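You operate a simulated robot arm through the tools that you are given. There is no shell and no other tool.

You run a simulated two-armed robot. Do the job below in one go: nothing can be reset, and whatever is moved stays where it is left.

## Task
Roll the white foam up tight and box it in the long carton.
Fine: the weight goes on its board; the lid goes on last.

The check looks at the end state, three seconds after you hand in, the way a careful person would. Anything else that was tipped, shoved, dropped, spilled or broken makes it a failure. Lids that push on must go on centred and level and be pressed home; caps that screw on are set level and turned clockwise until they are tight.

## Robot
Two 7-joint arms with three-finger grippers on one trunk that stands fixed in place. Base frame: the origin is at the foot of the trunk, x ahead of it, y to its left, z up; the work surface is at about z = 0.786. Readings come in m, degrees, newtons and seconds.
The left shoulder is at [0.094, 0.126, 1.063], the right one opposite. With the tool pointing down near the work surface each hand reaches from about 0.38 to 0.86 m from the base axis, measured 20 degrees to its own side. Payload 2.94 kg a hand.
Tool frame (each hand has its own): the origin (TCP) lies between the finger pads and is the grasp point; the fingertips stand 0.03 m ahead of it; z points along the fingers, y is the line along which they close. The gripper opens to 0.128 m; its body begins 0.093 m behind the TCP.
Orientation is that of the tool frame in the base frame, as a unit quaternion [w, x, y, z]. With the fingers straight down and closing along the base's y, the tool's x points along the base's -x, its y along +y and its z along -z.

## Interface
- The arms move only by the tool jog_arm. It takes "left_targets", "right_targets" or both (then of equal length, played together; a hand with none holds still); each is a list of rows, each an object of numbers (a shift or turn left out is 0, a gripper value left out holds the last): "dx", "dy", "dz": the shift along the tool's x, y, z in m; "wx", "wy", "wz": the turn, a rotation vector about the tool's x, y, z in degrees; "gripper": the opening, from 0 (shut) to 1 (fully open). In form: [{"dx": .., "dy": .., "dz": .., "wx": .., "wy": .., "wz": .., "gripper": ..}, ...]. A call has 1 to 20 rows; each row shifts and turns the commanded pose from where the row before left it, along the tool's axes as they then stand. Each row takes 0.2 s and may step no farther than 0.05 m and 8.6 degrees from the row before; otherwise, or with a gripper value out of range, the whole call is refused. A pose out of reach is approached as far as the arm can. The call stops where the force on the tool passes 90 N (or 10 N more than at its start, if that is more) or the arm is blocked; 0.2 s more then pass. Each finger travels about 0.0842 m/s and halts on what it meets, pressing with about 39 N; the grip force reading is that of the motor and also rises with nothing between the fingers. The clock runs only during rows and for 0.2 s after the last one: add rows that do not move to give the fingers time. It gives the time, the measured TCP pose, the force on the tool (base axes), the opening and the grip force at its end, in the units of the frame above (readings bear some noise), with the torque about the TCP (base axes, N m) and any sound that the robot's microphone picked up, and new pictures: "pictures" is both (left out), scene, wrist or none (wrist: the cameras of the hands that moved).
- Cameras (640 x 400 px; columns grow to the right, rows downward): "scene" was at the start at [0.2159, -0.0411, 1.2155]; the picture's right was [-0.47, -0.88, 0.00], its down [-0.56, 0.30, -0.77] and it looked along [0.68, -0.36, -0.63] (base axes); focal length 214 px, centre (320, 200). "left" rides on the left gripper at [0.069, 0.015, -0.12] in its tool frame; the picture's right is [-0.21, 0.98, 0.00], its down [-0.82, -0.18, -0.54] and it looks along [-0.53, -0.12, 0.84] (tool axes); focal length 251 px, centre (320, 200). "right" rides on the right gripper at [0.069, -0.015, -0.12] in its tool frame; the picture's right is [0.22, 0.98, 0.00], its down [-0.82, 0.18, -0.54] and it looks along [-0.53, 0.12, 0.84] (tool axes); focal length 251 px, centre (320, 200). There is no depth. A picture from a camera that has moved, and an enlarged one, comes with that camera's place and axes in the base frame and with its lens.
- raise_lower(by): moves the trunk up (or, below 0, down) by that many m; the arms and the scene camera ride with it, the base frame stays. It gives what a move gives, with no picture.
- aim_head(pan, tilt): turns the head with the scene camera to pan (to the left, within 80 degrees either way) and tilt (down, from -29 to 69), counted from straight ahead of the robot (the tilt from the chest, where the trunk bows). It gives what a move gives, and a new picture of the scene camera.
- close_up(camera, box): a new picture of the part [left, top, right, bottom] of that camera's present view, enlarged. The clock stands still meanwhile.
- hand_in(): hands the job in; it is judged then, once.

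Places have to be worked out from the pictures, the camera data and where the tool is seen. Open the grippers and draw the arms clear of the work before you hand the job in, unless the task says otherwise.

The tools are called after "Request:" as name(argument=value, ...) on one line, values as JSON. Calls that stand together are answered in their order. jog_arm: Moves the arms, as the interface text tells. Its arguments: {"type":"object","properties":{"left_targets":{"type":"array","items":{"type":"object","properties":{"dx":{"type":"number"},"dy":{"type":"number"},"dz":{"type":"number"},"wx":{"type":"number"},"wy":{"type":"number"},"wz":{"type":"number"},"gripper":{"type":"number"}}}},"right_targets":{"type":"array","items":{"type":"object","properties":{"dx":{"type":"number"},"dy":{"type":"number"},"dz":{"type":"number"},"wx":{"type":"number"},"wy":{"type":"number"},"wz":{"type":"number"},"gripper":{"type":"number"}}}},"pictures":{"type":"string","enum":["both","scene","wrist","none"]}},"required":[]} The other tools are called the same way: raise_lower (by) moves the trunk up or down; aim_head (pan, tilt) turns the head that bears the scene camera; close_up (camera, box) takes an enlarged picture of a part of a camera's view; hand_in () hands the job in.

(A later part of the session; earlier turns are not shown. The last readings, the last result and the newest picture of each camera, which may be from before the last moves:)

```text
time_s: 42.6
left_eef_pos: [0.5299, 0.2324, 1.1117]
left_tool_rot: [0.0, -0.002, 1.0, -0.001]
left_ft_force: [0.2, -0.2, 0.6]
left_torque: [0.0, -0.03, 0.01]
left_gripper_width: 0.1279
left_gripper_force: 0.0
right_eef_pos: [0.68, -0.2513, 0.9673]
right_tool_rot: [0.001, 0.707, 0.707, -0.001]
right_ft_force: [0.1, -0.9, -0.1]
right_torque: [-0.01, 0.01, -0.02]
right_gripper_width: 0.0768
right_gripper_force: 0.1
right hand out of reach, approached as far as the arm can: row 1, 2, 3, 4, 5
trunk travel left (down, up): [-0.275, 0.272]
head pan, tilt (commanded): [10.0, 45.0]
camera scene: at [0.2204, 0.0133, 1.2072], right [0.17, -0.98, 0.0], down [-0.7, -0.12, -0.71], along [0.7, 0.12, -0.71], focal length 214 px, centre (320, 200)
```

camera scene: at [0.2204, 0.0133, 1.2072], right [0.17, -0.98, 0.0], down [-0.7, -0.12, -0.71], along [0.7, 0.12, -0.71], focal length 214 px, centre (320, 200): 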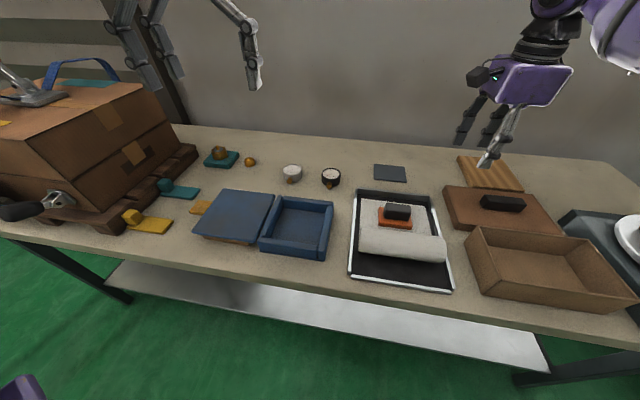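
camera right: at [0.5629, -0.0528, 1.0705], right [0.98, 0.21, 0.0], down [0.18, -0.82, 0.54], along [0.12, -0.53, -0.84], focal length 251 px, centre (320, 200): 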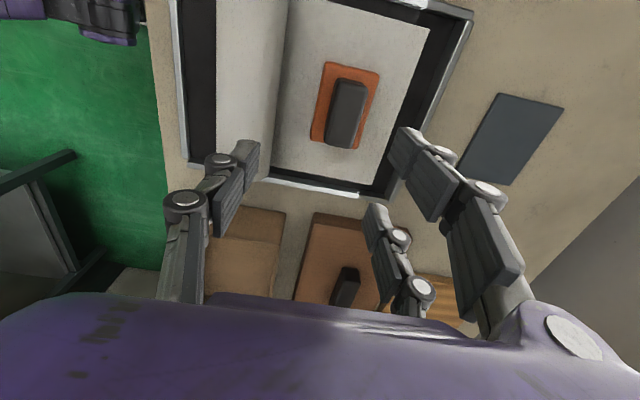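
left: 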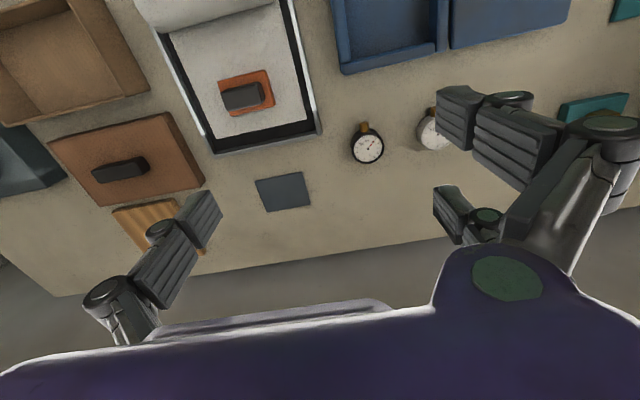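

The right arm's inward reach is limited in this posture. I park the right hand back at the right and try the left arm, which started with a better posture, over the weight.

Request:
jog_arm(right_targets=[{"dx": -0.04, "dz": -0.02}, {"dx": -0.04, "dz": -0.02}, {"dx": -0.04, "dy": -0.03}, {"dy": -0.04}, {"dy": -0.04}, {"dy": -0.03}], left_targets=[{"dx": -0.03}, {"dx": -0.03, "dy": -0.04}, {"dx": -0.03, "dy": -0.04}, {"dy": -0.045}, {"dy": -0.045}, {"dy": -0.045}], pictures="none")

Request:
jog_arm(left_targets=[{"dy": -0.04}, {"dy": -0.04}, {"dy": -0.04}, {"dz": 0.04}, {"dz": 0.04}, {"dz": 0.0}], pictures="both")

```text
time_s: 44.0
left_eef_pos: [0.6203, 0.0153, 1.1124]
left_tool_rot: [0.0, -0.001, 1.0, 0.0]
left_ft_force: [0.4, 0.0, -0.4]
left_torque: [0.07, 0.0, 0.01]
left_gripper_width: 0.1281
left_gripper_force: 0.0
right_eef_pos: [0.5394, -0.3752, 1.0088]
right_tool_rot: [0.0, 0.707, 0.708, 0.0]
right_ft_force: [-0.4, -1.1, 0.4]
right_torque: [0.05, -0.05, -0.01]
right_gripper_width: 0.0768
right_gripper_force: 0.1
trunk travel left (down, up): [-0.275, 0.272]
head pan, tilt (commanded): [10.0, 45.0]
```

```text
time_s: 45.4
left_eef_pos: [0.6208, -0.1034, 1.032]
left_tool_rot: [0.001, -0.001, 1.0, -0.001]
left_ft_force: [0.3, -0.2, -0.2]
left_torque: [-0.03, 0.0, 0.0]
left_gripper_width: 0.1279
left_gripper_force: 0.0
right_eef_pos: [0.541, -0.3725, 1.0077]
right_tool_rot: [0.0, 0.707, 0.707, 0.001]
right_ft_force: [-0.1, -0.3, 0.0]
right_torque: [0.02, 0.01, 0.01]
right_gripper_width: 0.0769
right_gripper_force: 0.0
trunk travel left (down, up): [-0.275, 0.272]
head pan, tilt (commanded): [10.0, 45.0]
camera scene: at [0.22, 0.0133, 1.2074], right [0.17, -0.98, 0.0], down [-0.7, -0.12, -0.71], along [0.7, 0.12, -0.71], focal length 214 px, centre (320, 200)
camera left: at [0.5492, -0.0893, 1.1527], right [0.21, 0.98, 0.0], down [0.82, -0.18, 0.54], along [0.53, -0.12, -0.84], focal length 251 px, centre (320, 200)
```

scene: 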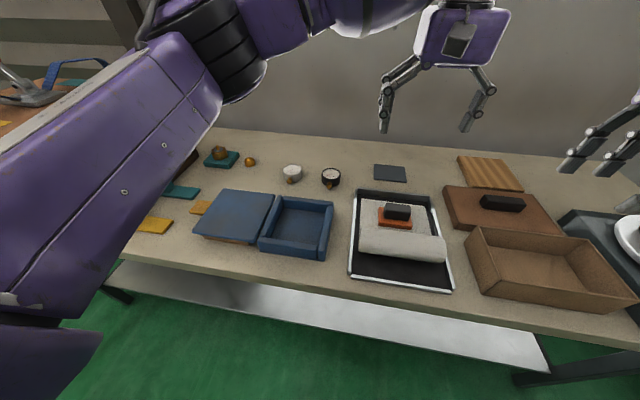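
left: 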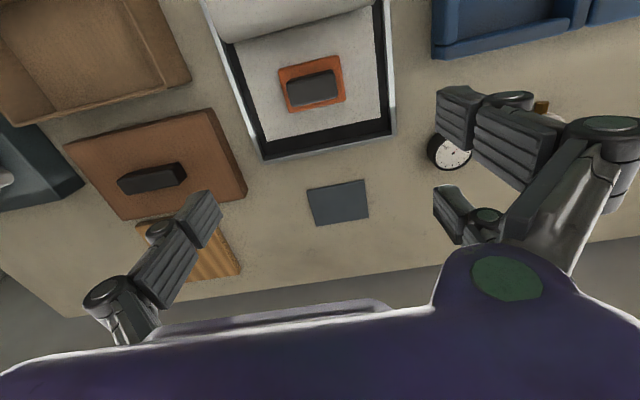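

The left hand reaches here freely. I turn it +90° (closing along x, single finger on the near side) and take it over the weight.

Request:
jog_arm(left_targets=[{"wz": 8.5, "dx": 0.012}, {"wz": 8.5, "dx": 0.012}, {"wz": 8.5}, {"wz": 8.5}, {"wz": 8.5}, {"wz": 8.5}, {"wz": 8.5}, {"wz": 8.5}, {"wz": 8.5}, {"wz": 8.5}, {"wz": 5.0}, {"gripper": 0.62}], pictures="both")

```text
time_s: 48.0
left_eef_pos: [0.4792, -0.2008, 1.0303]
left_tool_rot: [-0.001, 0.698, 0.716, -0.003]
left_ft_force: [-0.9, 0.3, -0.7]
left_torque: [-0.04, 0.01, 0.01]
left_gripper_width: 0.0795
left_gripper_force: 0.0
left hand out of reach, approached as far as the arm can: row 9, 10, 11
right_eef_pos: [0.5414, -0.3724, 1.0078]
right_tool_rot: [0.001, 0.708, 0.707, -0.001]
right_ft_force: [-0.1, 0.5, 0.4]
right_torque: [-0.04, 0.0, -0.03]
right_gripper_width: 0.077
right_gripper_force: 0.1
trunk travel left (down, up): [-0.275, 0.272]
head pan, tilt (commanded): [10.0, 45.0]
camera scene: at [0.2207, 0.0136, 1.2072], right [0.17, -0.98, 0.0], down [-0.7, -0.12, -0.71], along [0.7, 0.12, -0.71], focal length 214 px, centre (320, 200)
camera left: at [0.492, -0.1315, 1.1493], right [0.98, -0.19, 0.0], down [-0.15, -0.82, 0.55], along [-0.11, -0.53, -0.84], focal length 251 px, centre (320, 200)
```

scene: 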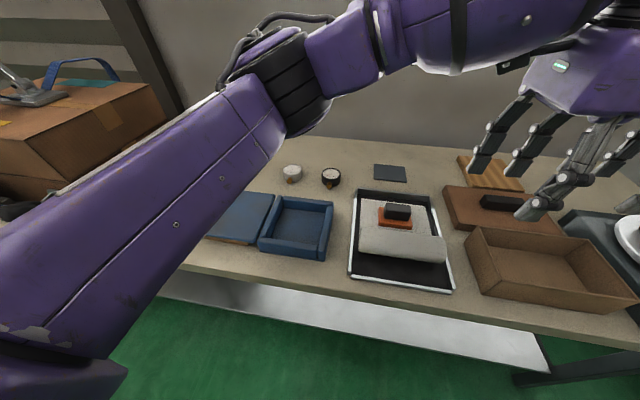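
left: 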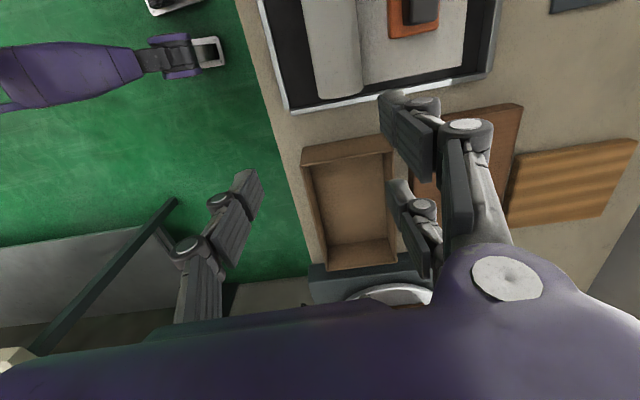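

The left hand ran into a wrist limit near the end of the turn and drifted to (0.48, −0.20). I back the turn off (−wz) and look again.

Request:
jog_arm(left_targets=[{"wz": -8.5}, {"wz": -8.5}, {"wz": -8.5}, {"dz": 0.0}], pictures="none")

```text
time_s: 49.0
left_eef_pos: [0.4796, -0.201, 1.0299]
left_tool_rot: [0.001, 0.532, 0.847, 0.0]
left_ft_force: [-0.1, -0.2, 0.0]
left_torque: [-0.01, 0.0, 0.0]
left_gripper_width: 0.0795
left_gripper_force: 0.1
right_eef_pos: [0.5411, -0.373, 1.0072]
right_tool_rot: [0.0, 0.707, 0.707, 0.0]
right_ft_force: [-0.1, 0.3, -0.4]
right_torque: [0.02, -0.02, 0.03]
right_gripper_width: 0.0767
right_gripper_force: 0.1
trunk travel left (down, up): [-0.275, 0.272]
head pan, tilt (commanded): [10.0, 45.0]
```

Now at +64°. I bring the turn back to zero and move the left hand back over the weight region before trying the −90° turn instead.

Request:
jog_arm(left_targets=[{"wz": -8.5}, {"wz": -8.5}, {"wz": -8.5}, {"wz": -8.5}, {"wz": -8.5}, {"wz": -8.5}, {"wz": -8.5}, {"wz": -4.8}, {"dx": -0.04, "dy": 0.03}, {"dx": -0.04, "dy": 0.03}, {"dx": -0.035, "dy": 0.03}, {"dz": 0.0}], pictures="none")

Request:
jog_arm(left_targets=[{"wz": -8.5}, {"wz": -8.5}, {"wz": -8.5}, {"wz": -8.5}, {"dz": 0.0}], pictures="scene")

```text
time_s: 51.6
left_eef_pos: [0.5954, -0.1129, 1.0293]
left_tool_rot: [0.0, 0.001, 1.0, 0.0]
left_ft_force: [0.1, -0.7, 0.0]
left_torque: [0.03, 0.0, 0.0]
left_gripper_width: 0.0796
left_gripper_force: 0.1
right_eef_pos: [0.539, -0.3739, 1.0078]
right_tool_rot: [0.001, 0.707, 0.707, 0.0]
right_ft_force: [0.3, 0.4, 0.7]
right_torque: [0.03, -0.02, -0.03]
right_gripper_width: 0.0769
right_gripper_force: 0.1
trunk travel left (down, up): [-0.275, 0.272]
head pan, tilt (commanded): [10.0, 45.0]
```

```text
time_s: 52.8
left_eef_pos: [0.5952, -0.113, 1.0301]
left_tool_rot: [0.0, -0.292, 0.956, 0.0]
left_ft_force: [0.3, -0.3, -0.3]
left_torque: [-0.01, 0.03, 0.0]
left_gripper_width: 0.0794
left_gripper_force: 0.1
right_eef_pos: [0.5402, -0.374, 1.0071]
right_tool_rot: [0.0, 0.707, 0.707, 0.0]
right_ft_force: [-0.5, 0.5, 0.6]
right_torque: [0.01, 0.02, -0.01]
right_gripper_width: 0.0766
right_gripper_force: 0.0
trunk travel left (down, up): [-0.275, 0.272]
head pan, tilt (commanded): [10.0, 45.0]
camera scene: at [0.2203, 0.0129, 1.2073], right [0.17, -0.98, 0.0], down [-0.7, -0.12, -0.71], along [0.7, 0.12, -0.71], focal length 214 px, centre (320, 200)
```

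scene: 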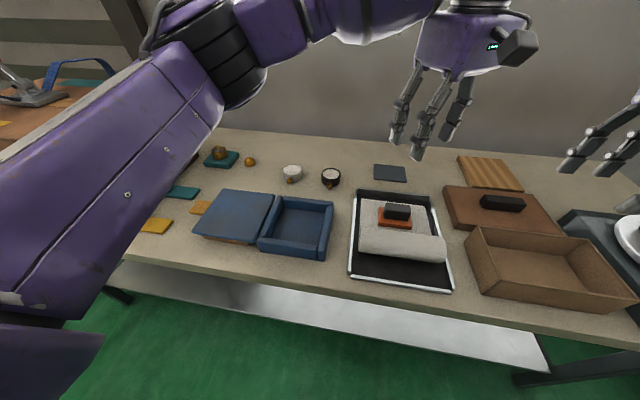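

The −wz direction works smoothly (at −34°). I complete it to −90°.

Request:
jog_arm(left_targets=[{"wz": -8.5}, {"wz": -8.5}, {"wz": -8.5}, {"wz": -8.5}, {"wz": -8.5}, {"wz": -8.5}, {"wz": -5.0}, {"dz": 0.0}], pictures="both")

```text
time_s: 54.6
left_eef_pos: [0.5943, -0.1115, 1.0294]
left_tool_rot: [0.0, 0.707, -0.707, 0.0]
left_ft_force: [0.5, 0.6, 1.0]
left_torque: [0.04, -0.01, -0.04]
left_gripper_width: 0.0794
left_gripper_force: 0.1
right_eef_pos: [0.5413, -0.3741, 1.0086]
right_tool_rot: [0.0, 0.708, 0.707, -0.001]
right_ft_force: [-0.7, -0.3, -0.9]
right_torque: [-0.02, -0.04, 0.0]
right_gripper_width: 0.0768
right_gripper_force: 0.1
trunk travel left (down, up): [-0.275, 0.272]
head pan, tilt (commanded): [10.0, 45.0]
camera scene: at [0.2203, 0.0129, 1.2073], right [0.17, -0.98, 0.0], down [-0.7, -0.12, -0.71], along [0.7, 0.12, -0.71], focal length 214 px, centre (320, 200)
camera left: at [0.5779, -0.181, 1.1497], right [-0.98, 0.21, 0.0], down [0.18, 0.82, 0.54], along [0.12, 0.53, -0.84], focal length 251 px, centre (320, 200)
```

scene: 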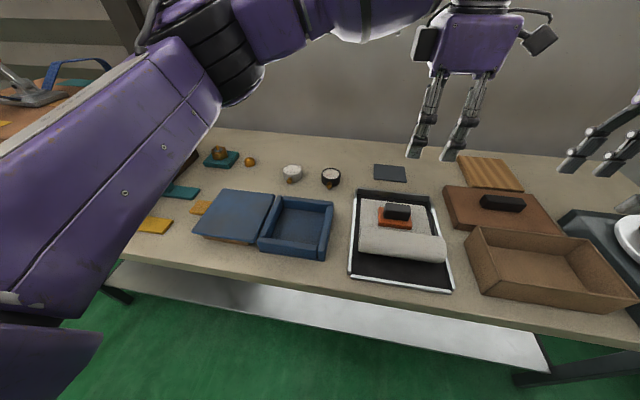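
left: 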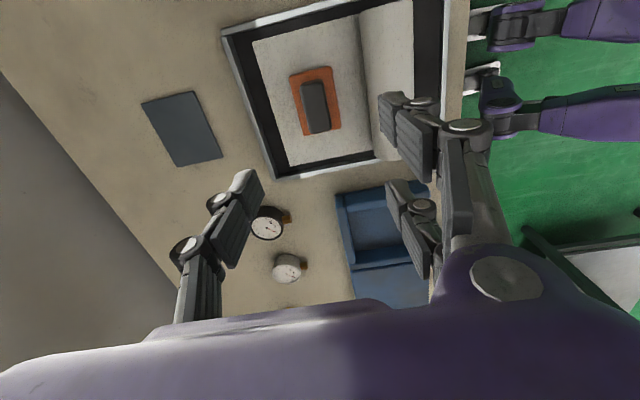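

Orientation achieved. Before gripping, I test that the left hand can reach over the slate board (x≈0.795, y≈−0.11) at a lower height.

Request:
jog_arm(left_targets=[{"dy": -0.045}, {"dy": -0.045}, {"dy": -0.045}, {"dy": -0.045}, {"dy": -0.02}, {"dz": 0.04}, {"dz": 0.04}, {"dz": 0.0}], pictures="both")

```text
time_s: 56.4
left_eef_pos: [0.7416, -0.1012, 0.9471]
left_tool_rot: [0.001, -0.707, 0.707, -0.001]
left_ft_force: [0.5, 0.0, -0.4]
left_torque: [0.02, -0.03, -0.03]
left_gripper_width: 0.0795
left_gripper_force: 0.1
left hand out of reach, approached as far as the arm can: row 4, 5
right_eef_pos: [0.5403, -0.3728, 1.0079]
right_tool_rot: [0.0, 0.707, 0.707, 0.0]
right_ft_force: [0.2, 0.3, 0.2]
right_torque: [-0.02, -0.05, -0.05]
right_gripper_width: 0.0769
right_gripper_force: 0.0
trunk travel left (down, up): [-0.275, 0.272]
head pan, tilt (commanded): [10.0, 45.0]
camera scene: at [0.22, 0.0131, 1.2074], right [0.17, -0.98, 0.0], down [-0.7, -0.12, -0.71], along [0.7, 0.12, -0.71], focal length 214 px, centre (320, 200)
camera left: at [0.7244, -0.1698, 1.0672], right [-0.98, 0.22, 0.0], down [0.18, 0.82, 0.54], along [0.12, 0.53, -0.84], focal length 251 px, centre (320, 200)
```

scene: 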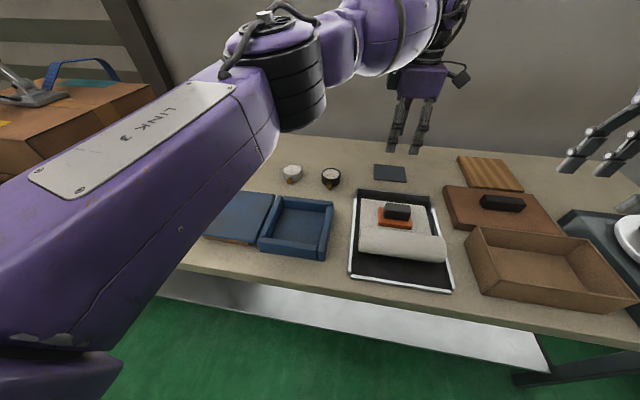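
left: 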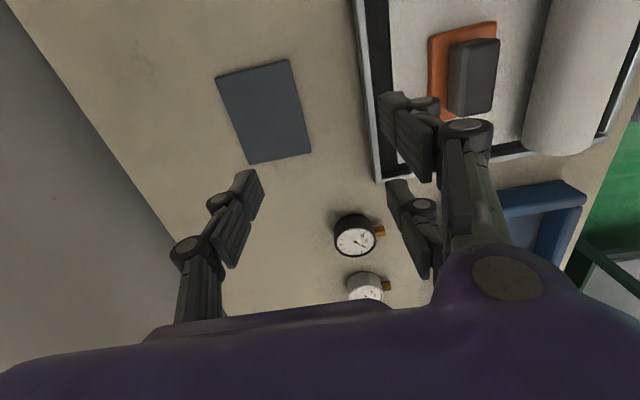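

At z 1.03 it stopped near x 0.74; lower down the reach should grow. I step lower and forward.

Request:
jog_arm(left_targets=[{"dz": 0.03}, {"dy": -0.025}, {"dy": -0.025}, {"dx": 0.009}, {"dz": 0.0}], pictures="none")

```text
time_s: 57.6
left_eef_pos: [0.7639, -0.0995, 0.9155]
left_tool_rot: [-0.001, -0.706, 0.708, -0.001]
left_ft_force: [0.2, 0.1, 0.2]
left_torque: [-0.04, -0.01, 0.0]
left_gripper_width: 0.0795
left_gripper_force: 0.1
left hand out of reach, approached as far as the arm can: row 3
right_eef_pos: [0.5413, -0.3731, 1.0071]
right_tool_rot: [0.0, 0.707, 0.707, 0.0]
right_ft_force: [0.4, -0.2, -0.4]
right_torque: [-0.01, 0.01, -0.01]
right_gripper_width: 0.0766
right_gripper_force: 0.0
trunk travel left (down, up): [-0.275, 0.272]
head pan, tilt (commanded): [10.0, 45.0]
```

Reach grows with lower height. I step down to z≈0.85 here (only the thin slate lies below) and push forward again to find the true limit.

Request:
jog_arm(left_targets=[{"dz": 0.03}, {"dz": 0.03}, {"dy": -0.015}, {"dy": -0.015}, {"dx": 0.01}, {"dz": 0.0}], pictures="none")

```text
time_s: 59.0
left_eef_pos: [0.7676, -0.1014, 0.8531]
left_tool_rot: [0.0, -0.707, 0.708, 0.0]
left_ft_force: [-0.5, 0.3, 0.0]
left_torque: [0.04, 0.0, 0.03]
left_gripper_width: 0.0792
left_gripper_force: 0.0
left hand out of reach, approached as far as the arm can: row 3, 4, 5
right_eef_pos: [0.5403, -0.3737, 1.0078]
right_tool_rot: [-0.001, 0.707, 0.707, 0.0]
right_ft_force: [-0.5, -0.2, -0.4]
right_torque: [0.02, 0.0, -0.03]
right_gripper_width: 0.0768
right_gripper_force: 0.0
trunk travel left (down, up): [-0.275, 0.272]
head pan, tilt (commanded): [10.0, 45.0]
```

The limit for the left hand with a vertical tool is x≈0.764 here; the slate centre is at about (0.797, −0.112), so I'll add a ~10° forward tilt when placing. Now back over the weight (centre ≈(0.599, −0.1135)) with opening ~0.067.

Request:
jog_arm(left_targets=[{"dz": -0.04}, {"dz": -0.04}, {"dy": 0.045, "gripper": 0.52}, {"dy": 0.045}, {"dy": 0.045}, {"dy": 0.034, "dx": 0.012}, {"dz": 0.0}], pictures="both")

Request:
close_up(camera="left", box=[160, 0, 480, 200])

```text
time_s: 60.6
left_eef_pos: [0.5901, -0.1106, 0.9348]
left_tool_rot: [0.0, 0.707, -0.707, 0.001]
left_ft_force: [-0.6, 0.2, 0.3]
left_torque: [0.01, 0.0, -0.01]
left_gripper_width: 0.0668
left_gripper_force: 0.0
left hand out of reach, approached as far as the arm can: row 2
right_eef_pos: [0.542, -0.3728, 1.0076]
right_tool_rot: [-0.001, 0.707, 0.707, 0.0]
right_ft_force: [0.7, 0.6, 0.4]
right_torque: [-0.02, 0.02, 0.01]
right_gripper_width: 0.0766
right_gripper_force: 0.1
trunk travel left (down, up): [-0.275, 0.272]
head pan, tilt (commanded): [10.0, 45.0]
camera scene: at [0.2207, 0.0134, 1.2072], right [0.17, -0.98, 0.0], down [-0.7, -0.12, -0.71], along [0.7, 0.12, -0.71], focal length 214 px, centre (320, 200)
camera left: at [0.573, -0.179, 1.0538], right [-0.98, 0.21, 0.0], down [0.18, 0.82, 0.54], along [0.12, 0.53, -0.84], focal length 251 px, centre (320, 200)
```

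scene: 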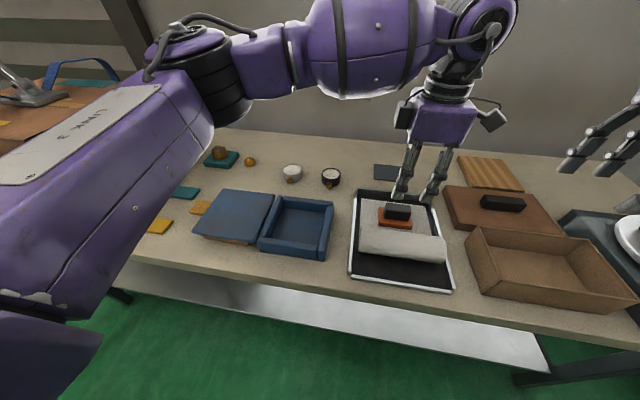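
left: 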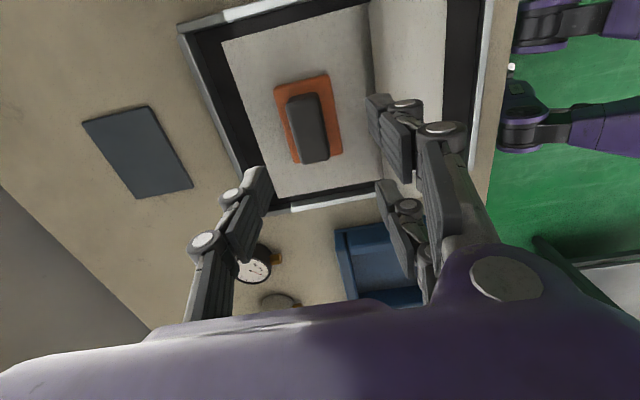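

```text
2.00 times, centred on (320, 100) of left
camera zoom: at [0.573, -0.179, 1.0538], right [-0.98, 0.21, 0.0], down [0.18, 0.82, 0.54], along [0.12, 0.53, -0.84], focal length 503 px, centre (320, 400)
```

zoom: 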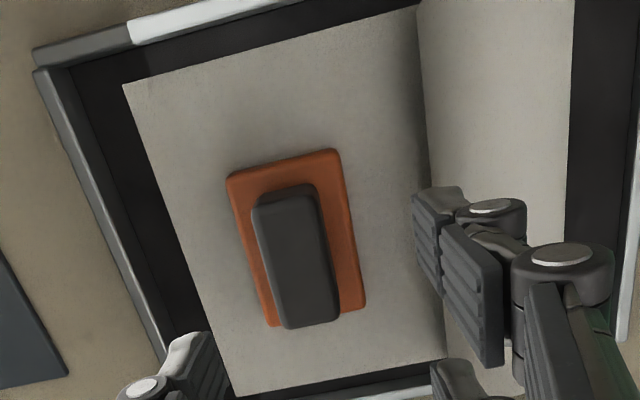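

Weight centre refined to about (0.5975, −0.1145). I align over it and lower to z≈0.87 for a check.

Request:
jog_arm(left_targets=[{"dx": 0.004, "dy": -0.0078}, {"dz": 0.03}, {"dz": 0.03}, {"dz": 0.0}], pictures="both")

Request:
close_up(camera="left", box=[160, 40, 480, 240])

Request:
close_up(camera="scene", box=[340, 160, 480, 280])

```text
time_s: 61.6
left_eef_pos: [0.597, -0.1128, 0.8745]
left_tool_rot: [-0.001, -0.707, 0.708, 0.0]
left_ft_force: [0.5, 0.2, 0.3]
left_torque: [-0.02, 0.03, 0.02]
left_gripper_width: 0.0668
left_gripper_force: 0.0
right_eef_pos: [0.5406, -0.3746, 1.0066]
right_tool_rot: [0.001, 0.708, 0.707, 0.0]
right_ft_force: [-0.3, -0.1, 0.4]
right_torque: [-0.01, 0.0, 0.0]
right_gripper_width: 0.0771
right_gripper_force: 0.0
trunk travel left (down, up): [-0.275, 0.272]
head pan, tilt (commanded): [10.0, 45.0]
camera scene: at [0.22, 0.0129, 1.2074], right [0.17, -0.98, 0.0], down [-0.7, -0.12, -0.71], along [0.7, 0.12, -0.71], focal length 214 px, centre (320, 200)
camera left: at [0.5799, -0.183, 0.9937], right [-0.98, 0.22, 0.0], down [0.18, 0.82, 0.54], along [0.12, 0.53, -0.84], focal length 251 px, centre (320, 200)
```

scene: 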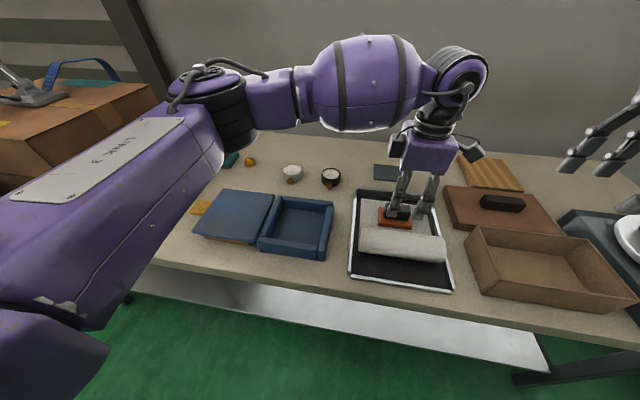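
left: 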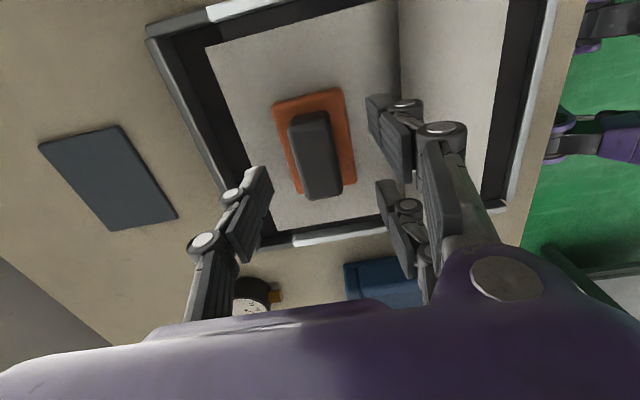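

```text
2.00 times, centred on (320, 140) of left
camera zoom: at [0.5799, -0.183, 0.9937], right [-0.98, 0.22, 0.0], down [0.18, 0.82, 0.54], along [0.12, 0.53, -0.84], focal length 503 px, centre (320, 320)
```

zoom: 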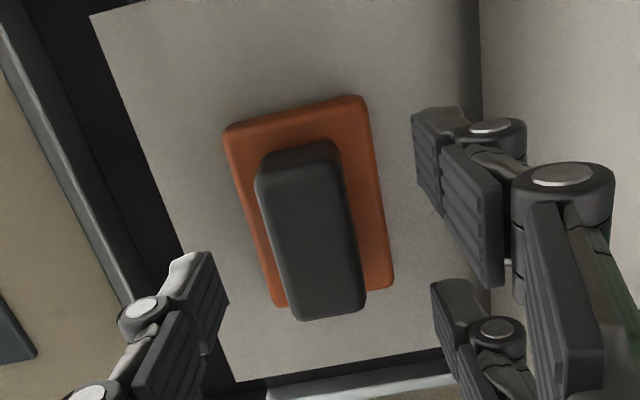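

```text
3.33 times, centred on (410, 220) of scene
camera zoom: at [0.22, 0.0129, 1.2074], right [0.17, -0.98, 0.0], down [-0.7, -0.12, -0.71], along [0.7, 0.12, -0.71], focal length 715 px, centre (20, 133)
```

zoom: 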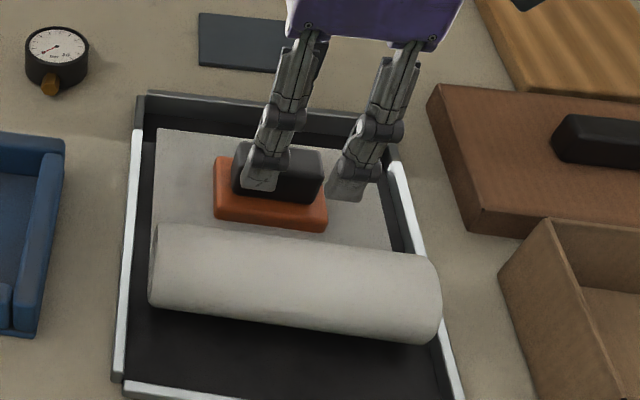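

Aligned within ~3 mm. I lower to z≈0.843, then close on the grip block.

Request:
jog_arm(left_targets=[{"dy": -0.002, "dz": 0.015}, {"dz": 0.0165}, {"dz": 0.0}], pictures="both")

Request:
close_up(camera="left", box=[160, 40, 480, 240])

Request:
close_up(camera="scene", box=[360, 180, 450, 260])

```text
time_s: 62.4
left_eef_pos: [0.5989, -0.1141, 0.843]
left_tool_rot: [0.0, -0.707, 0.708, 0.0]
left_ft_force: [0.0, 0.8, -0.3]
left_torque: [-0.01, -0.03, 0.02]
left_gripper_width: 0.0666
left_gripper_force: 0.2
right_eef_pos: [0.5415, -0.3737, 1.0084]
right_tool_rot: [0.0, 0.707, 0.707, 0.0]
right_ft_force: [-0.8, 0.4, -0.3]
right_torque: [0.02, 0.04, -0.04]
right_gripper_width: 0.0769
right_gripper_force: 0.1
trunk travel left (down, up): [-0.275, 0.272]
head pan, tilt (commanded): [10.0, 45.0]
camera scene: at [0.2202, 0.0129, 1.2073], right [0.17, -0.98, 0.0], down [-0.7, -0.12, -0.71], along [0.7, 0.12, -0.71], focal length 214 px, centre (320, 200)
camera left: at [0.582, -0.1829, 0.9623], right [-0.98, 0.22, 0.0], down [0.18, 0.82, 0.54], along [0.12, 0.53, -0.84], focal length 251 px, centre (320, 200)
```

scene: 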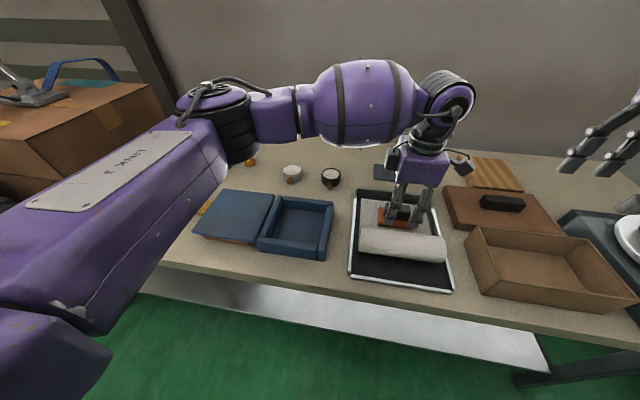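
left: 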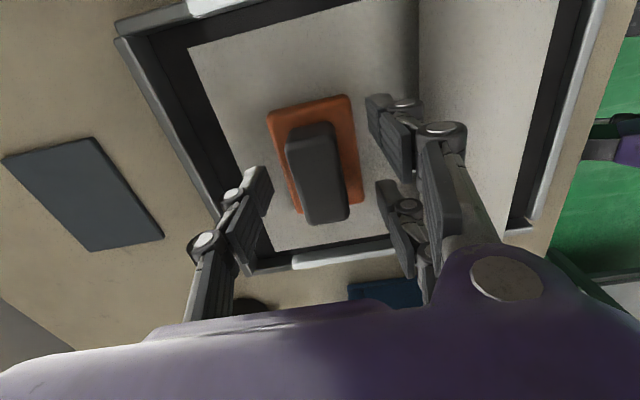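

```text
2.00 times, centred on (320, 140) of left
camera zoom: at [0.582, -0.1829, 0.9623], right [-0.98, 0.22, 0.0], down [0.18, 0.82, 0.54], along [0.12, 0.53, -0.84], focal length 503 px, centre (320, 320)
```

zoom: 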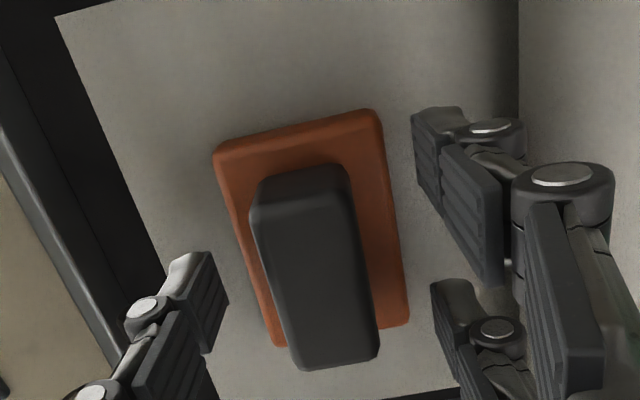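

```text
5.00 times, centred on (405, 220) of scene
camera zoom: at [0.2202, 0.0129, 1.2073], right [0.17, -0.98, 0.0], down [-0.7, -0.12, -0.71], along [0.7, 0.12, -0.71], focal length 1072 px, centre (-105, 100)
```

zoom: 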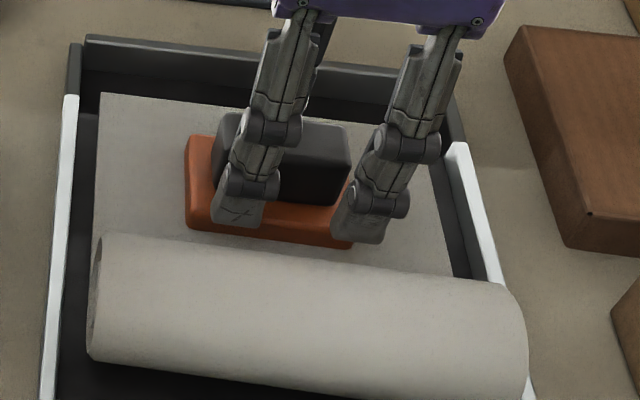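

Fingers flank the block well. I shift 3 mm to +y for balance and close.

Request:
jog_arm(left_targets=[{"dx": -0.003}, {"gripper": 0.0}, {"dz": 0.0}, {"dz": 0.0}, {"dz": 0.0}], pictures="both")

Request:
close_up(camera="scene", box=[360, 180, 450, 260])

```text
time_s: 63.6
left_eef_pos: [0.599, -0.1112, 0.8428]
left_tool_rot: [0.0, -0.706, 0.708, 0.0]
left_ft_force: [2.9, -1.2, 1.8]
left_torque: [0.02, -0.05, 0.03]
left_gripper_width: 0.0296
left_gripper_force: 39.3
right_eef_pos: [0.5403, -0.3733, 1.0089]
right_tool_rot: [-0.001, 0.706, 0.708, -0.001]
right_ft_force: [0.0, -0.5, 0.3]
right_torque: [-0.01, -0.02, 0.01]
right_gripper_width: 0.0769
right_gripper_force: 0.0
trunk travel left (down, up): [-0.275, 0.272]
head pan, tilt (commanded): [10.0, 45.0]
camera scene: at [0.2205, 0.0129, 1.2073], right [0.17, -0.98, 0.0], down [-0.7, -0.12, -0.71], along [0.7, 0.12, -0.71], focal length 214 px, centre (320, 200)
camera left: at [0.5826, -0.1797, 0.9625], right [-0.98, 0.22, 0.0], down [0.18, 0.82, 0.54], along [0.12, 0.53, -0.84], focal length 251 px, centre (320, 200)
```

scene: 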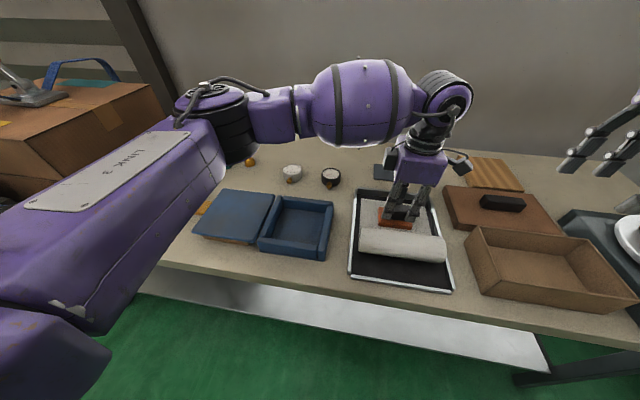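
left: 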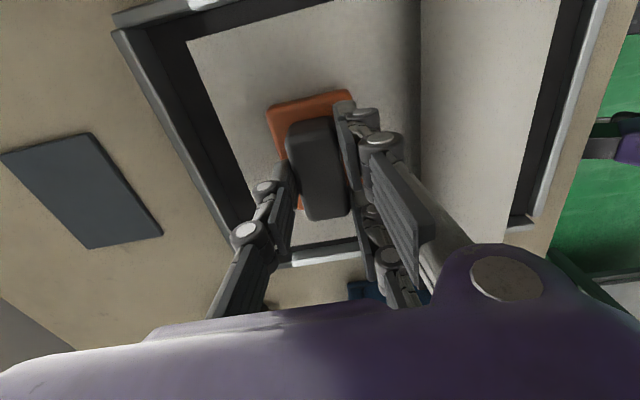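

```text
5.00 times, centred on (405, 220) of scene
camera zoom: at [0.2205, 0.0129, 1.2073], right [0.17, -0.98, 0.0], down [-0.7, -0.12, -0.71], along [0.7, 0.12, -0.71], focal length 1072 px, centre (-105, 100)
```

zoom: 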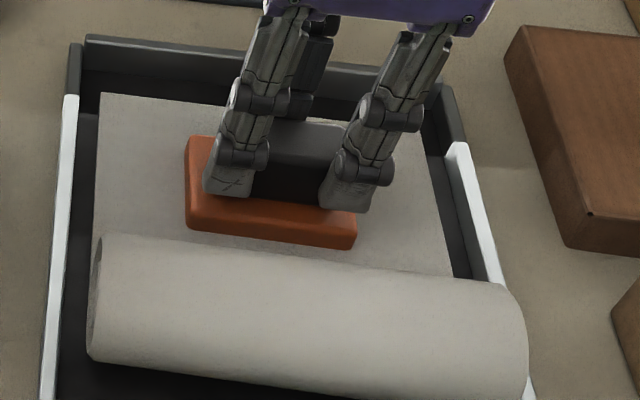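

Firm grip at 0.0296 m. I lift it gently 3 cm and watch the foam's reaction.

Request:
jog_arm(left_targets=[{"dz": -0.01}, {"dz": -0.01}, {"dz": -0.02}, {"dz": 0.0}], pictures="scene")

Request:
close_up(camera="scene", box=[340, 160, 480, 300])

```text
time_s: 64.6
left_eef_pos: [0.5988, -0.1093, 0.882]
left_tool_rot: [-0.001, -0.707, 0.707, 0.0]
left_ft_force: [0.2, -0.9, -3.6]
left_torque: [0.01, 0.0, -0.05]
left_gripper_width: 0.0295
left_gripper_force: 38.9
right_eef_pos: [0.5407, -0.3742, 1.0084]
right_tool_rot: [0.0, 0.707, 0.707, 0.001]
right_ft_force: [0.2, 0.8, 0.5]
right_torque: [0.01, 0.04, -0.03]
right_gripper_width: 0.0768
right_gripper_force: 0.0
trunk travel left (down, up): [-0.275, 0.272]
head pan, tilt (commanded): [10.0, 45.0]
camera scene: at [0.221, 0.0129, 1.2071], right [0.17, -0.98, 0.0], down [-0.7, -0.12, -0.71], along [0.7, 0.12, -0.71], focal length 214 px, centre (320, 200)
```

scene: 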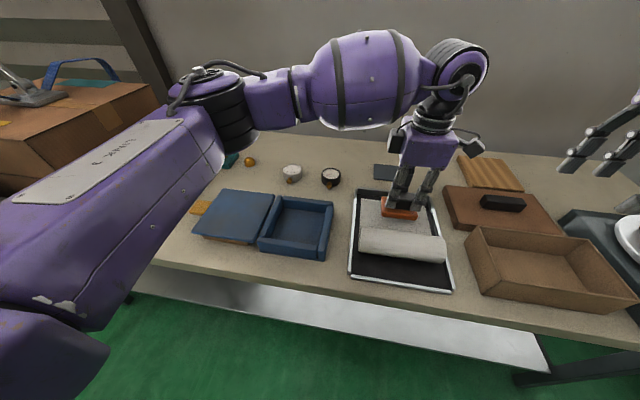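

```text
2.86 times, centred on (410, 230) of scene
camera zoom: at [0.221, 0.0129, 1.2071], right [0.17, -0.98, 0.0], down [-0.7, -0.12, -0.71], along [0.7, 0.12, -0.71], focal length 613 px, centre (63, 114)
```

zoom: 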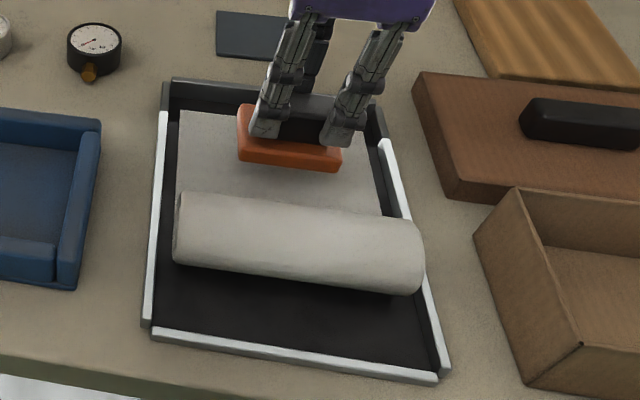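

The foam stays put; the weight hangs level (3.6 N). I tilt the hand 10° forward (+wx) in place, then carry it over the far tray wall towards the slate.

Request:
jog_arm(left_targets=[{"wx": 5.0, "dz": -0.005}, {"wx": 5.0}, {"dy": -0.0394, "dz": 0.007}, {"dy": -0.0394, "dz": 0.007}, {"dy": -0.0394, "dz": 0.007}, {"dy": -0.0295, "dz": 0.0052}, {"dz": 0.0}], pictures="both")

```text
time_s: 66.2
left_eef_pos: [0.7501, -0.1112, 0.8867]
left_tool_rot: [0.062, -0.703, 0.706, -0.062]
left_ft_force: [0.2, 0.0, -4.5]
left_torque: [-0.01, 0.02, -0.02]
left_gripper_width: 0.0297
left_gripper_force: 39.2
right_eef_pos: [0.5401, -0.3734, 1.0077]
right_tool_rot: [0.0, 0.707, 0.707, 0.0]
right_ft_force: [-0.5, -0.8, -0.2]
right_torque: [0.0, 0.02, -0.03]
right_gripper_width: 0.0767
right_gripper_force: 0.1
trunk travel left (down, up): [-0.275, 0.272]
head pan, tilt (commanded): [10.0, 45.0]
camera scene: at [0.2207, 0.013, 1.2072], right [0.17, -0.98, 0.0], down [-0.7, -0.12, -0.71], along [0.7, 0.12, -0.71], focal length 214 px, centre (320, 200)
camera left: at [0.7119, -0.18, 1.0029], right [-0.96, 0.22, -0.17], down [0.09, 0.82, 0.56], along [0.26, 0.53, -0.81], focal length 251 px, centre (320, 200)
```

scene: 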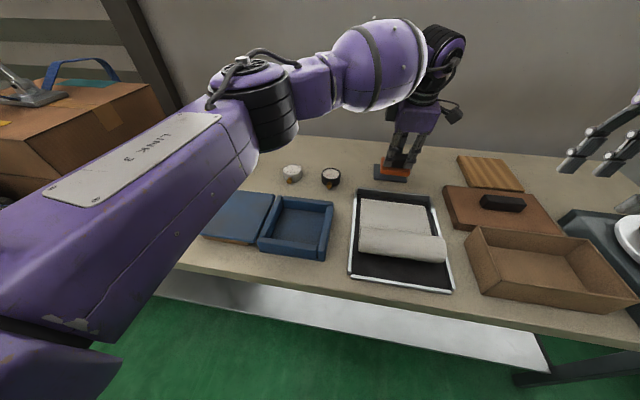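
left: 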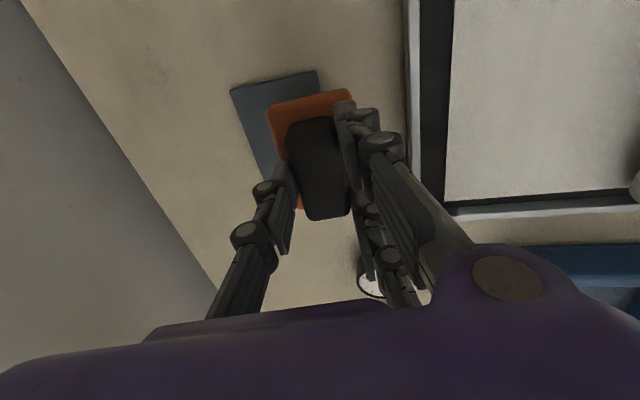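

The hand is at x 0.75 with 10° tilt. I go forward to x≈0.789 (weight centre ~0.796) and lower most of the way for a check.

Request:
jog_arm(left_targets=[{"dy": -0.0192, "dz": 0.0034}, {"dy": -0.0192, "dz": 0.0034}, {"dy": 0.0026, "dz": 0.0148}, {"dy": 0.0026, "dz": 0.0148}, {"dz": 0.0}], pictures="both")

Request:
close_up(camera="left", box=[180, 40, 440, 240])

Request:
close_up(camera="scene", box=[350, 120, 460, 200])

```text
time_s: 67.4
left_eef_pos: [0.7873, -0.1112, 0.8562]
left_tool_rot: [0.061, -0.703, 0.706, -0.062]
left_ft_force: [0.0, -0.4, -4.4]
left_torque: [0.02, 0.02, -0.01]
left_gripper_width: 0.0296
left_gripper_force: 39.0
right_eef_pos: [0.5411, -0.3731, 1.0082]
right_tool_rot: [0.0, 0.707, 0.707, 0.0]
right_ft_force: [-0.3, -0.2, -0.1]
right_torque: [0.0, 0.03, 0.01]
right_gripper_width: 0.0768
right_gripper_force: 0.0
trunk travel left (down, up): [-0.275, 0.272]
head pan, tilt (commanded): [10.0, 45.0]
camera scene: at [0.2206, 0.013, 1.2072], right [0.17, -0.98, 0.0], down [-0.7, -0.12, -0.71], along [0.7, 0.12, -0.71], focal length 214 px, centre (320, 200)
camera left: at [0.7507, -0.1801, 0.9719], right [-0.96, 0.22, -0.17], down [0.09, 0.82, 0.56], along [0.26, 0.53, -0.81], focal length 251 px, centre (320, 200)
```

scene: 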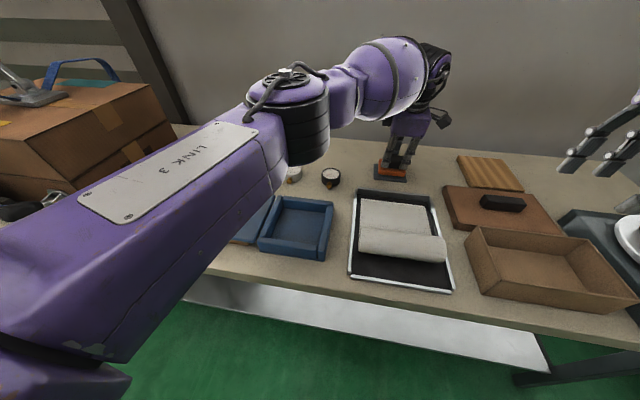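
left: 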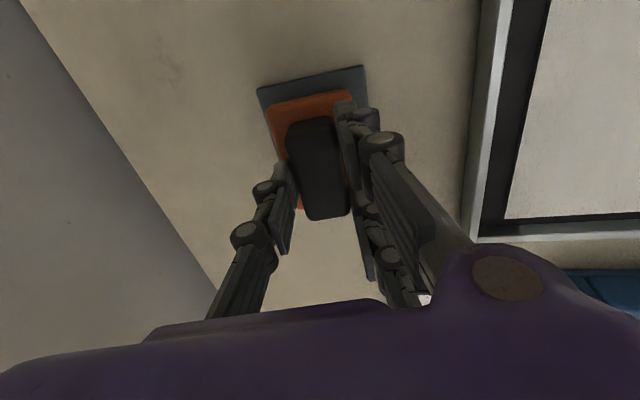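

```text
2.00 times, centred on (310, 140) of left
camera zoom: at [0.7507, -0.1801, 0.9719], right [-0.96, 0.22, -0.17], down [0.09, 0.82, 0.56], along [0.26, 0.53, -0.81], focal length 503 px, centre (340, 320)
```

zoom: 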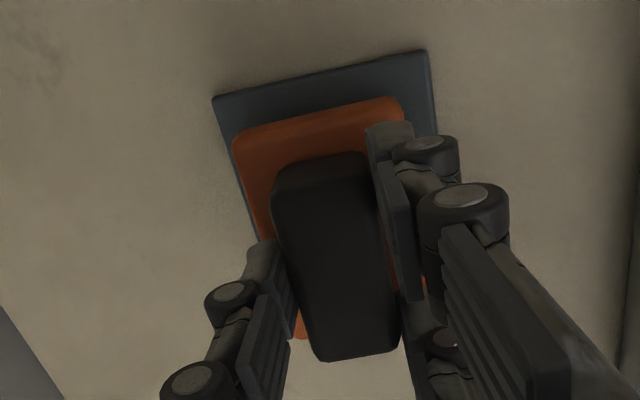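

```text
5.00 times, centred on (405, 160) of scene
camera zoom: at [0.2206, 0.013, 1.2072], right [0.17, -0.98, 0.0], down [-0.7, -0.12, -0.71], along [0.7, 0.12, -0.71], focal length 1072 px, centre (-105, 400)
```

zoom: 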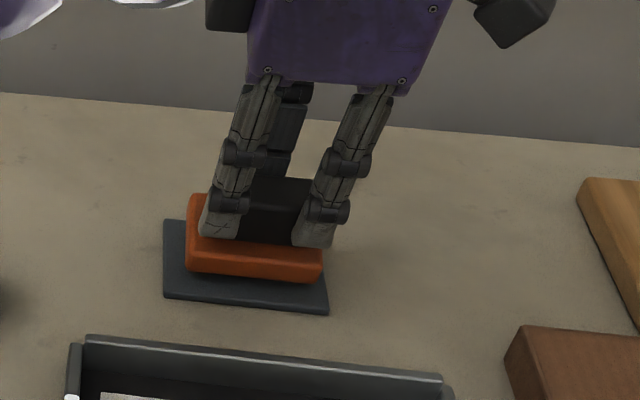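

The weight is above the slate, about 5 mm nearer than centred. I shift +5 mm in x and lower in small steps until contact.

Request:
jog_arm(left_targets=[{"dy": -0.0049, "dz": 0.0009}, {"dy": 0.0009, "dz": 0.0049}, {"dy": 0.0009, "dz": 0.0049}, {"dz": 0.0}], pictures="none")

Request:
jog_arm(left_targets=[{"dy": 0.0005, "dz": 0.003}, {"dz": 0.0}], pictures="both")

Request:
close_up(camera="scene", box=[350, 120, 460, 200])

```text
time_s: 68.4
left_eef_pos: [0.7938, -0.111, 0.8498]
left_tool_rot: [0.063, -0.704, 0.705, -0.064]
left_ft_force: [3.5, 1.2, 12.4]
left_torque: [0.37, 0.15, -0.03]
left_gripper_width: 0.0294
left_gripper_force: 39.0
right_eef_pos: [0.5407, -0.3738, 1.009]
right_tool_rot: [0.001, 0.707, 0.708, 0.001]
right_ft_force: [-0.2, -0.1, -0.6]
right_torque: [-0.01, 0.0, 0.0]
right_gripper_width: 0.0769
right_gripper_force: 0.0
trunk travel left (down, up): [-0.275, 0.272]
head pan, tilt (commanded): [10.0, 45.0]
```

```text
time_s: 69.0
left_eef_pos: [0.7929, -0.1106, 0.8494]
left_tool_rot: [-0.063, 0.704, -0.704, 0.066]
left_ft_force: [12.8, 0.5, 31.7]
left_torque: [0.25, -0.15, -0.1]
left_gripper_width: 0.0299
left_gripper_force: 38.9
right_eef_pos: [0.5391, -0.3728, 1.0087]
right_tool_rot: [0.001, 0.707, 0.707, -0.001]
right_ft_force: [0.1, 0.5, -0.1]
right_torque: [-0.02, 0.0, 0.05]
right_gripper_width: 0.0769
right_gripper_force: 0.1
trunk travel left (down, up): [-0.275, 0.272]
head pan, tilt (commanded): [10.0, 45.0]
camera scene: at [0.2184, 0.0134, 1.2078], right [0.17, -0.98, 0.0], down [-0.7, -0.12, -0.71], along [0.7, 0.12, -0.71], focal length 214 px, centre (320, 200)
camera left: at [0.7552, -0.1796, 0.9639], right [-0.96, 0.21, -0.18], down [0.08, 0.82, 0.56], along [0.27, 0.53, -0.81], focal length 251 px, centre (320, 200)
```

scene: 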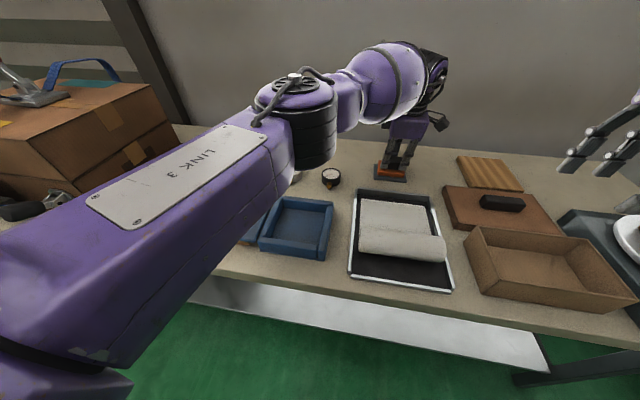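
left: 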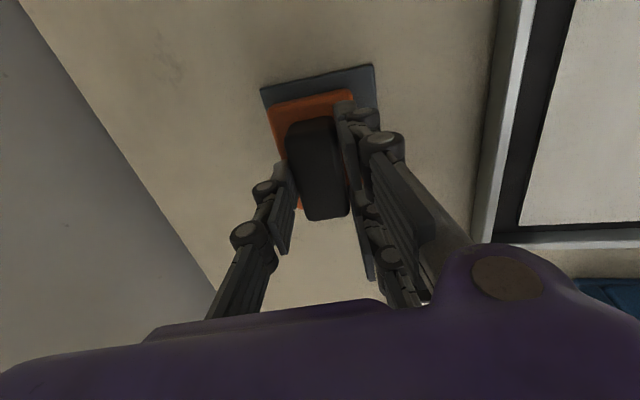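

```text
5.00 times, centred on (405, 160) of scene
camera zoom: at [0.2184, 0.0134, 1.2078], right [0.17, -0.98, 0.0], down [-0.7, -0.12, -0.71], along [0.7, 0.12, -0.71], focal length 1072 px, centre (-105, 400)
```

zoom: 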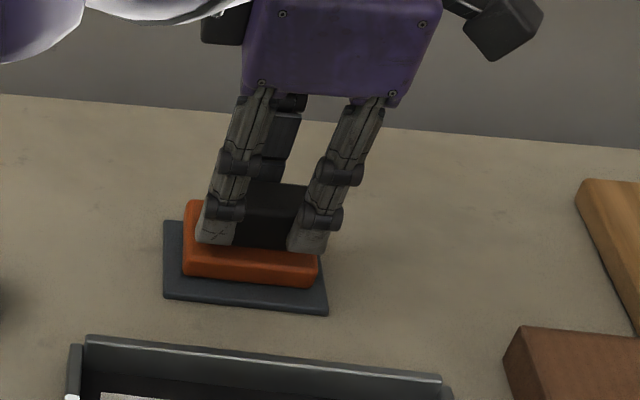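

Contact made (slate unmoved). I ease up 2 mm to unload, then open the fingers so the weight settles flat.

Request:
jog_arm(left_targets=[{"dy": -0.0004, "dz": -0.0025}, {"dz": 0.0}], pictures="none")

Request:
jog_arm(left_targets=[{"gripper": 0.28}, {"gripper": 0.35}, {"gripper": 0.45}, {"gripper": 0.55}, {"dz": 0.0}], pictures="both")

Request:
close_up(camera="scene", box=[350, 120, 460, 200])

Request:
close_up(camera="left", box=[180, 40, 440, 240])

```text
time_s: 69.6
left_eef_pos: [0.7927, -0.1102, 0.849]
left_tool_rot: [0.063, -0.704, 0.705, -0.064]
left_ft_force: [10.3, 1.4, 24.5]
left_torque: [-0.54, -0.06, 0.19]
left_gripper_width: 0.0297
left_gripper_force: 39.5
right_eef_pos: [0.5392, -0.3732, 1.0097]
right_tool_rot: [0.001, 0.707, 0.707, 0.0]
right_ft_force: [0.9, 0.4, -0.2]
right_torque: [-0.03, 0.01, 0.0]
right_gripper_width: 0.0769
right_gripper_force: 0.1
trunk travel left (down, up): [-0.275, 0.272]
head pan, tilt (commanded): [10.0, 45.0]
```

```text
time_s: 70.8
left_eef_pos: [0.7936, -0.1119, 0.8461]
left_tool_rot: [0.062, -0.703, 0.705, -0.062]
left_ft_force: [-0.2, -1.0, 0.0]
left_torque: [0.02, 0.06, -0.04]
left_gripper_width: 0.0702
left_gripper_force: 0.1
right_eef_pos: [0.5394, -0.3731, 1.0071]
right_tool_rot: [0.0, 0.707, 0.707, 0.0]
right_ft_force: [0.5, -0.6, -0.3]
right_torque: [-0.05, -0.02, 0.02]
right_gripper_width: 0.0772
right_gripper_force: 0.0
trunk travel left (down, up): [-0.275, 0.272]
head pan, tilt (commanded): [10.0, 45.0]
camera scene: at [0.2204, 0.0129, 1.2073], right [0.17, -0.98, 0.0], down [-0.7, -0.12, -0.71], along [0.7, 0.12, -0.71], focal length 214 px, centre (320, 200)
camera left: at [0.7557, -0.1804, 0.9613], right [-0.96, 0.22, -0.17], down [0.09, 0.82, 0.56], along [0.26, 0.53, -0.81], focal length 251 px, centre (320, 200)
```

scene: 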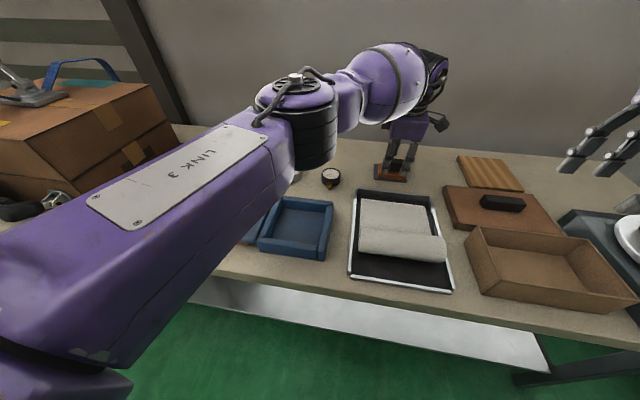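
left: 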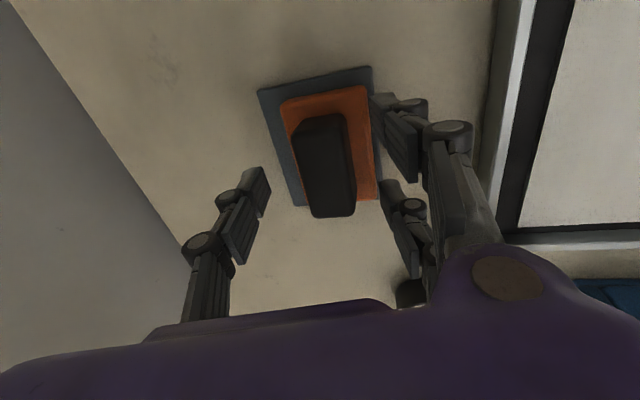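

```text
5.00 times, centred on (405, 160) of scene
camera zoom: at [0.2204, 0.0129, 1.2073], right [0.17, -0.98, 0.0], down [-0.7, -0.12, -0.71], along [0.7, 0.12, -0.71], focal length 1072 px, centre (-105, 400)
```

zoom: 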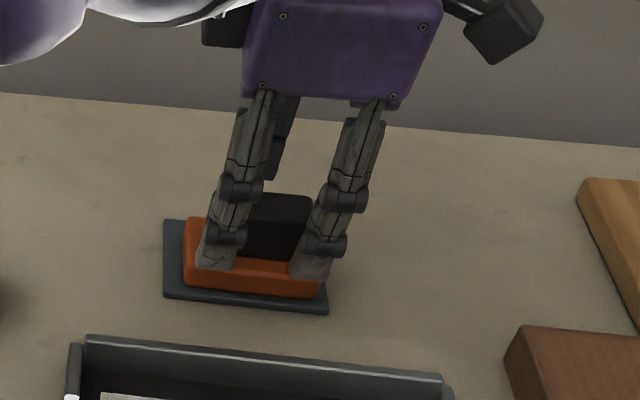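

```text
2.00 times, centred on (310, 140) of left
camera zoom: at [0.7557, -0.1804, 0.9613], right [-0.96, 0.22, -0.17], down [0.09, 0.82, 0.56], along [0.26, 0.53, -0.81], focal length 503 px, centre (340, 320)
```

zoom: 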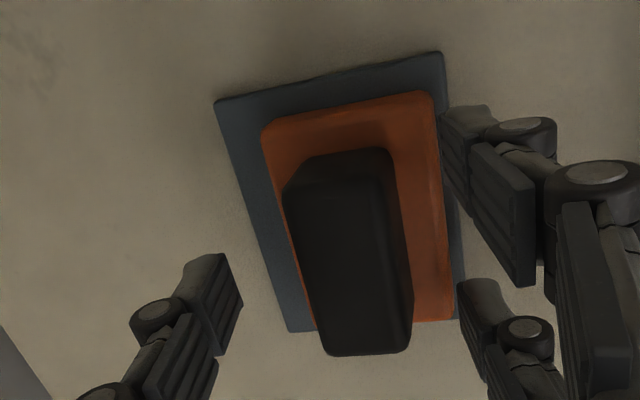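

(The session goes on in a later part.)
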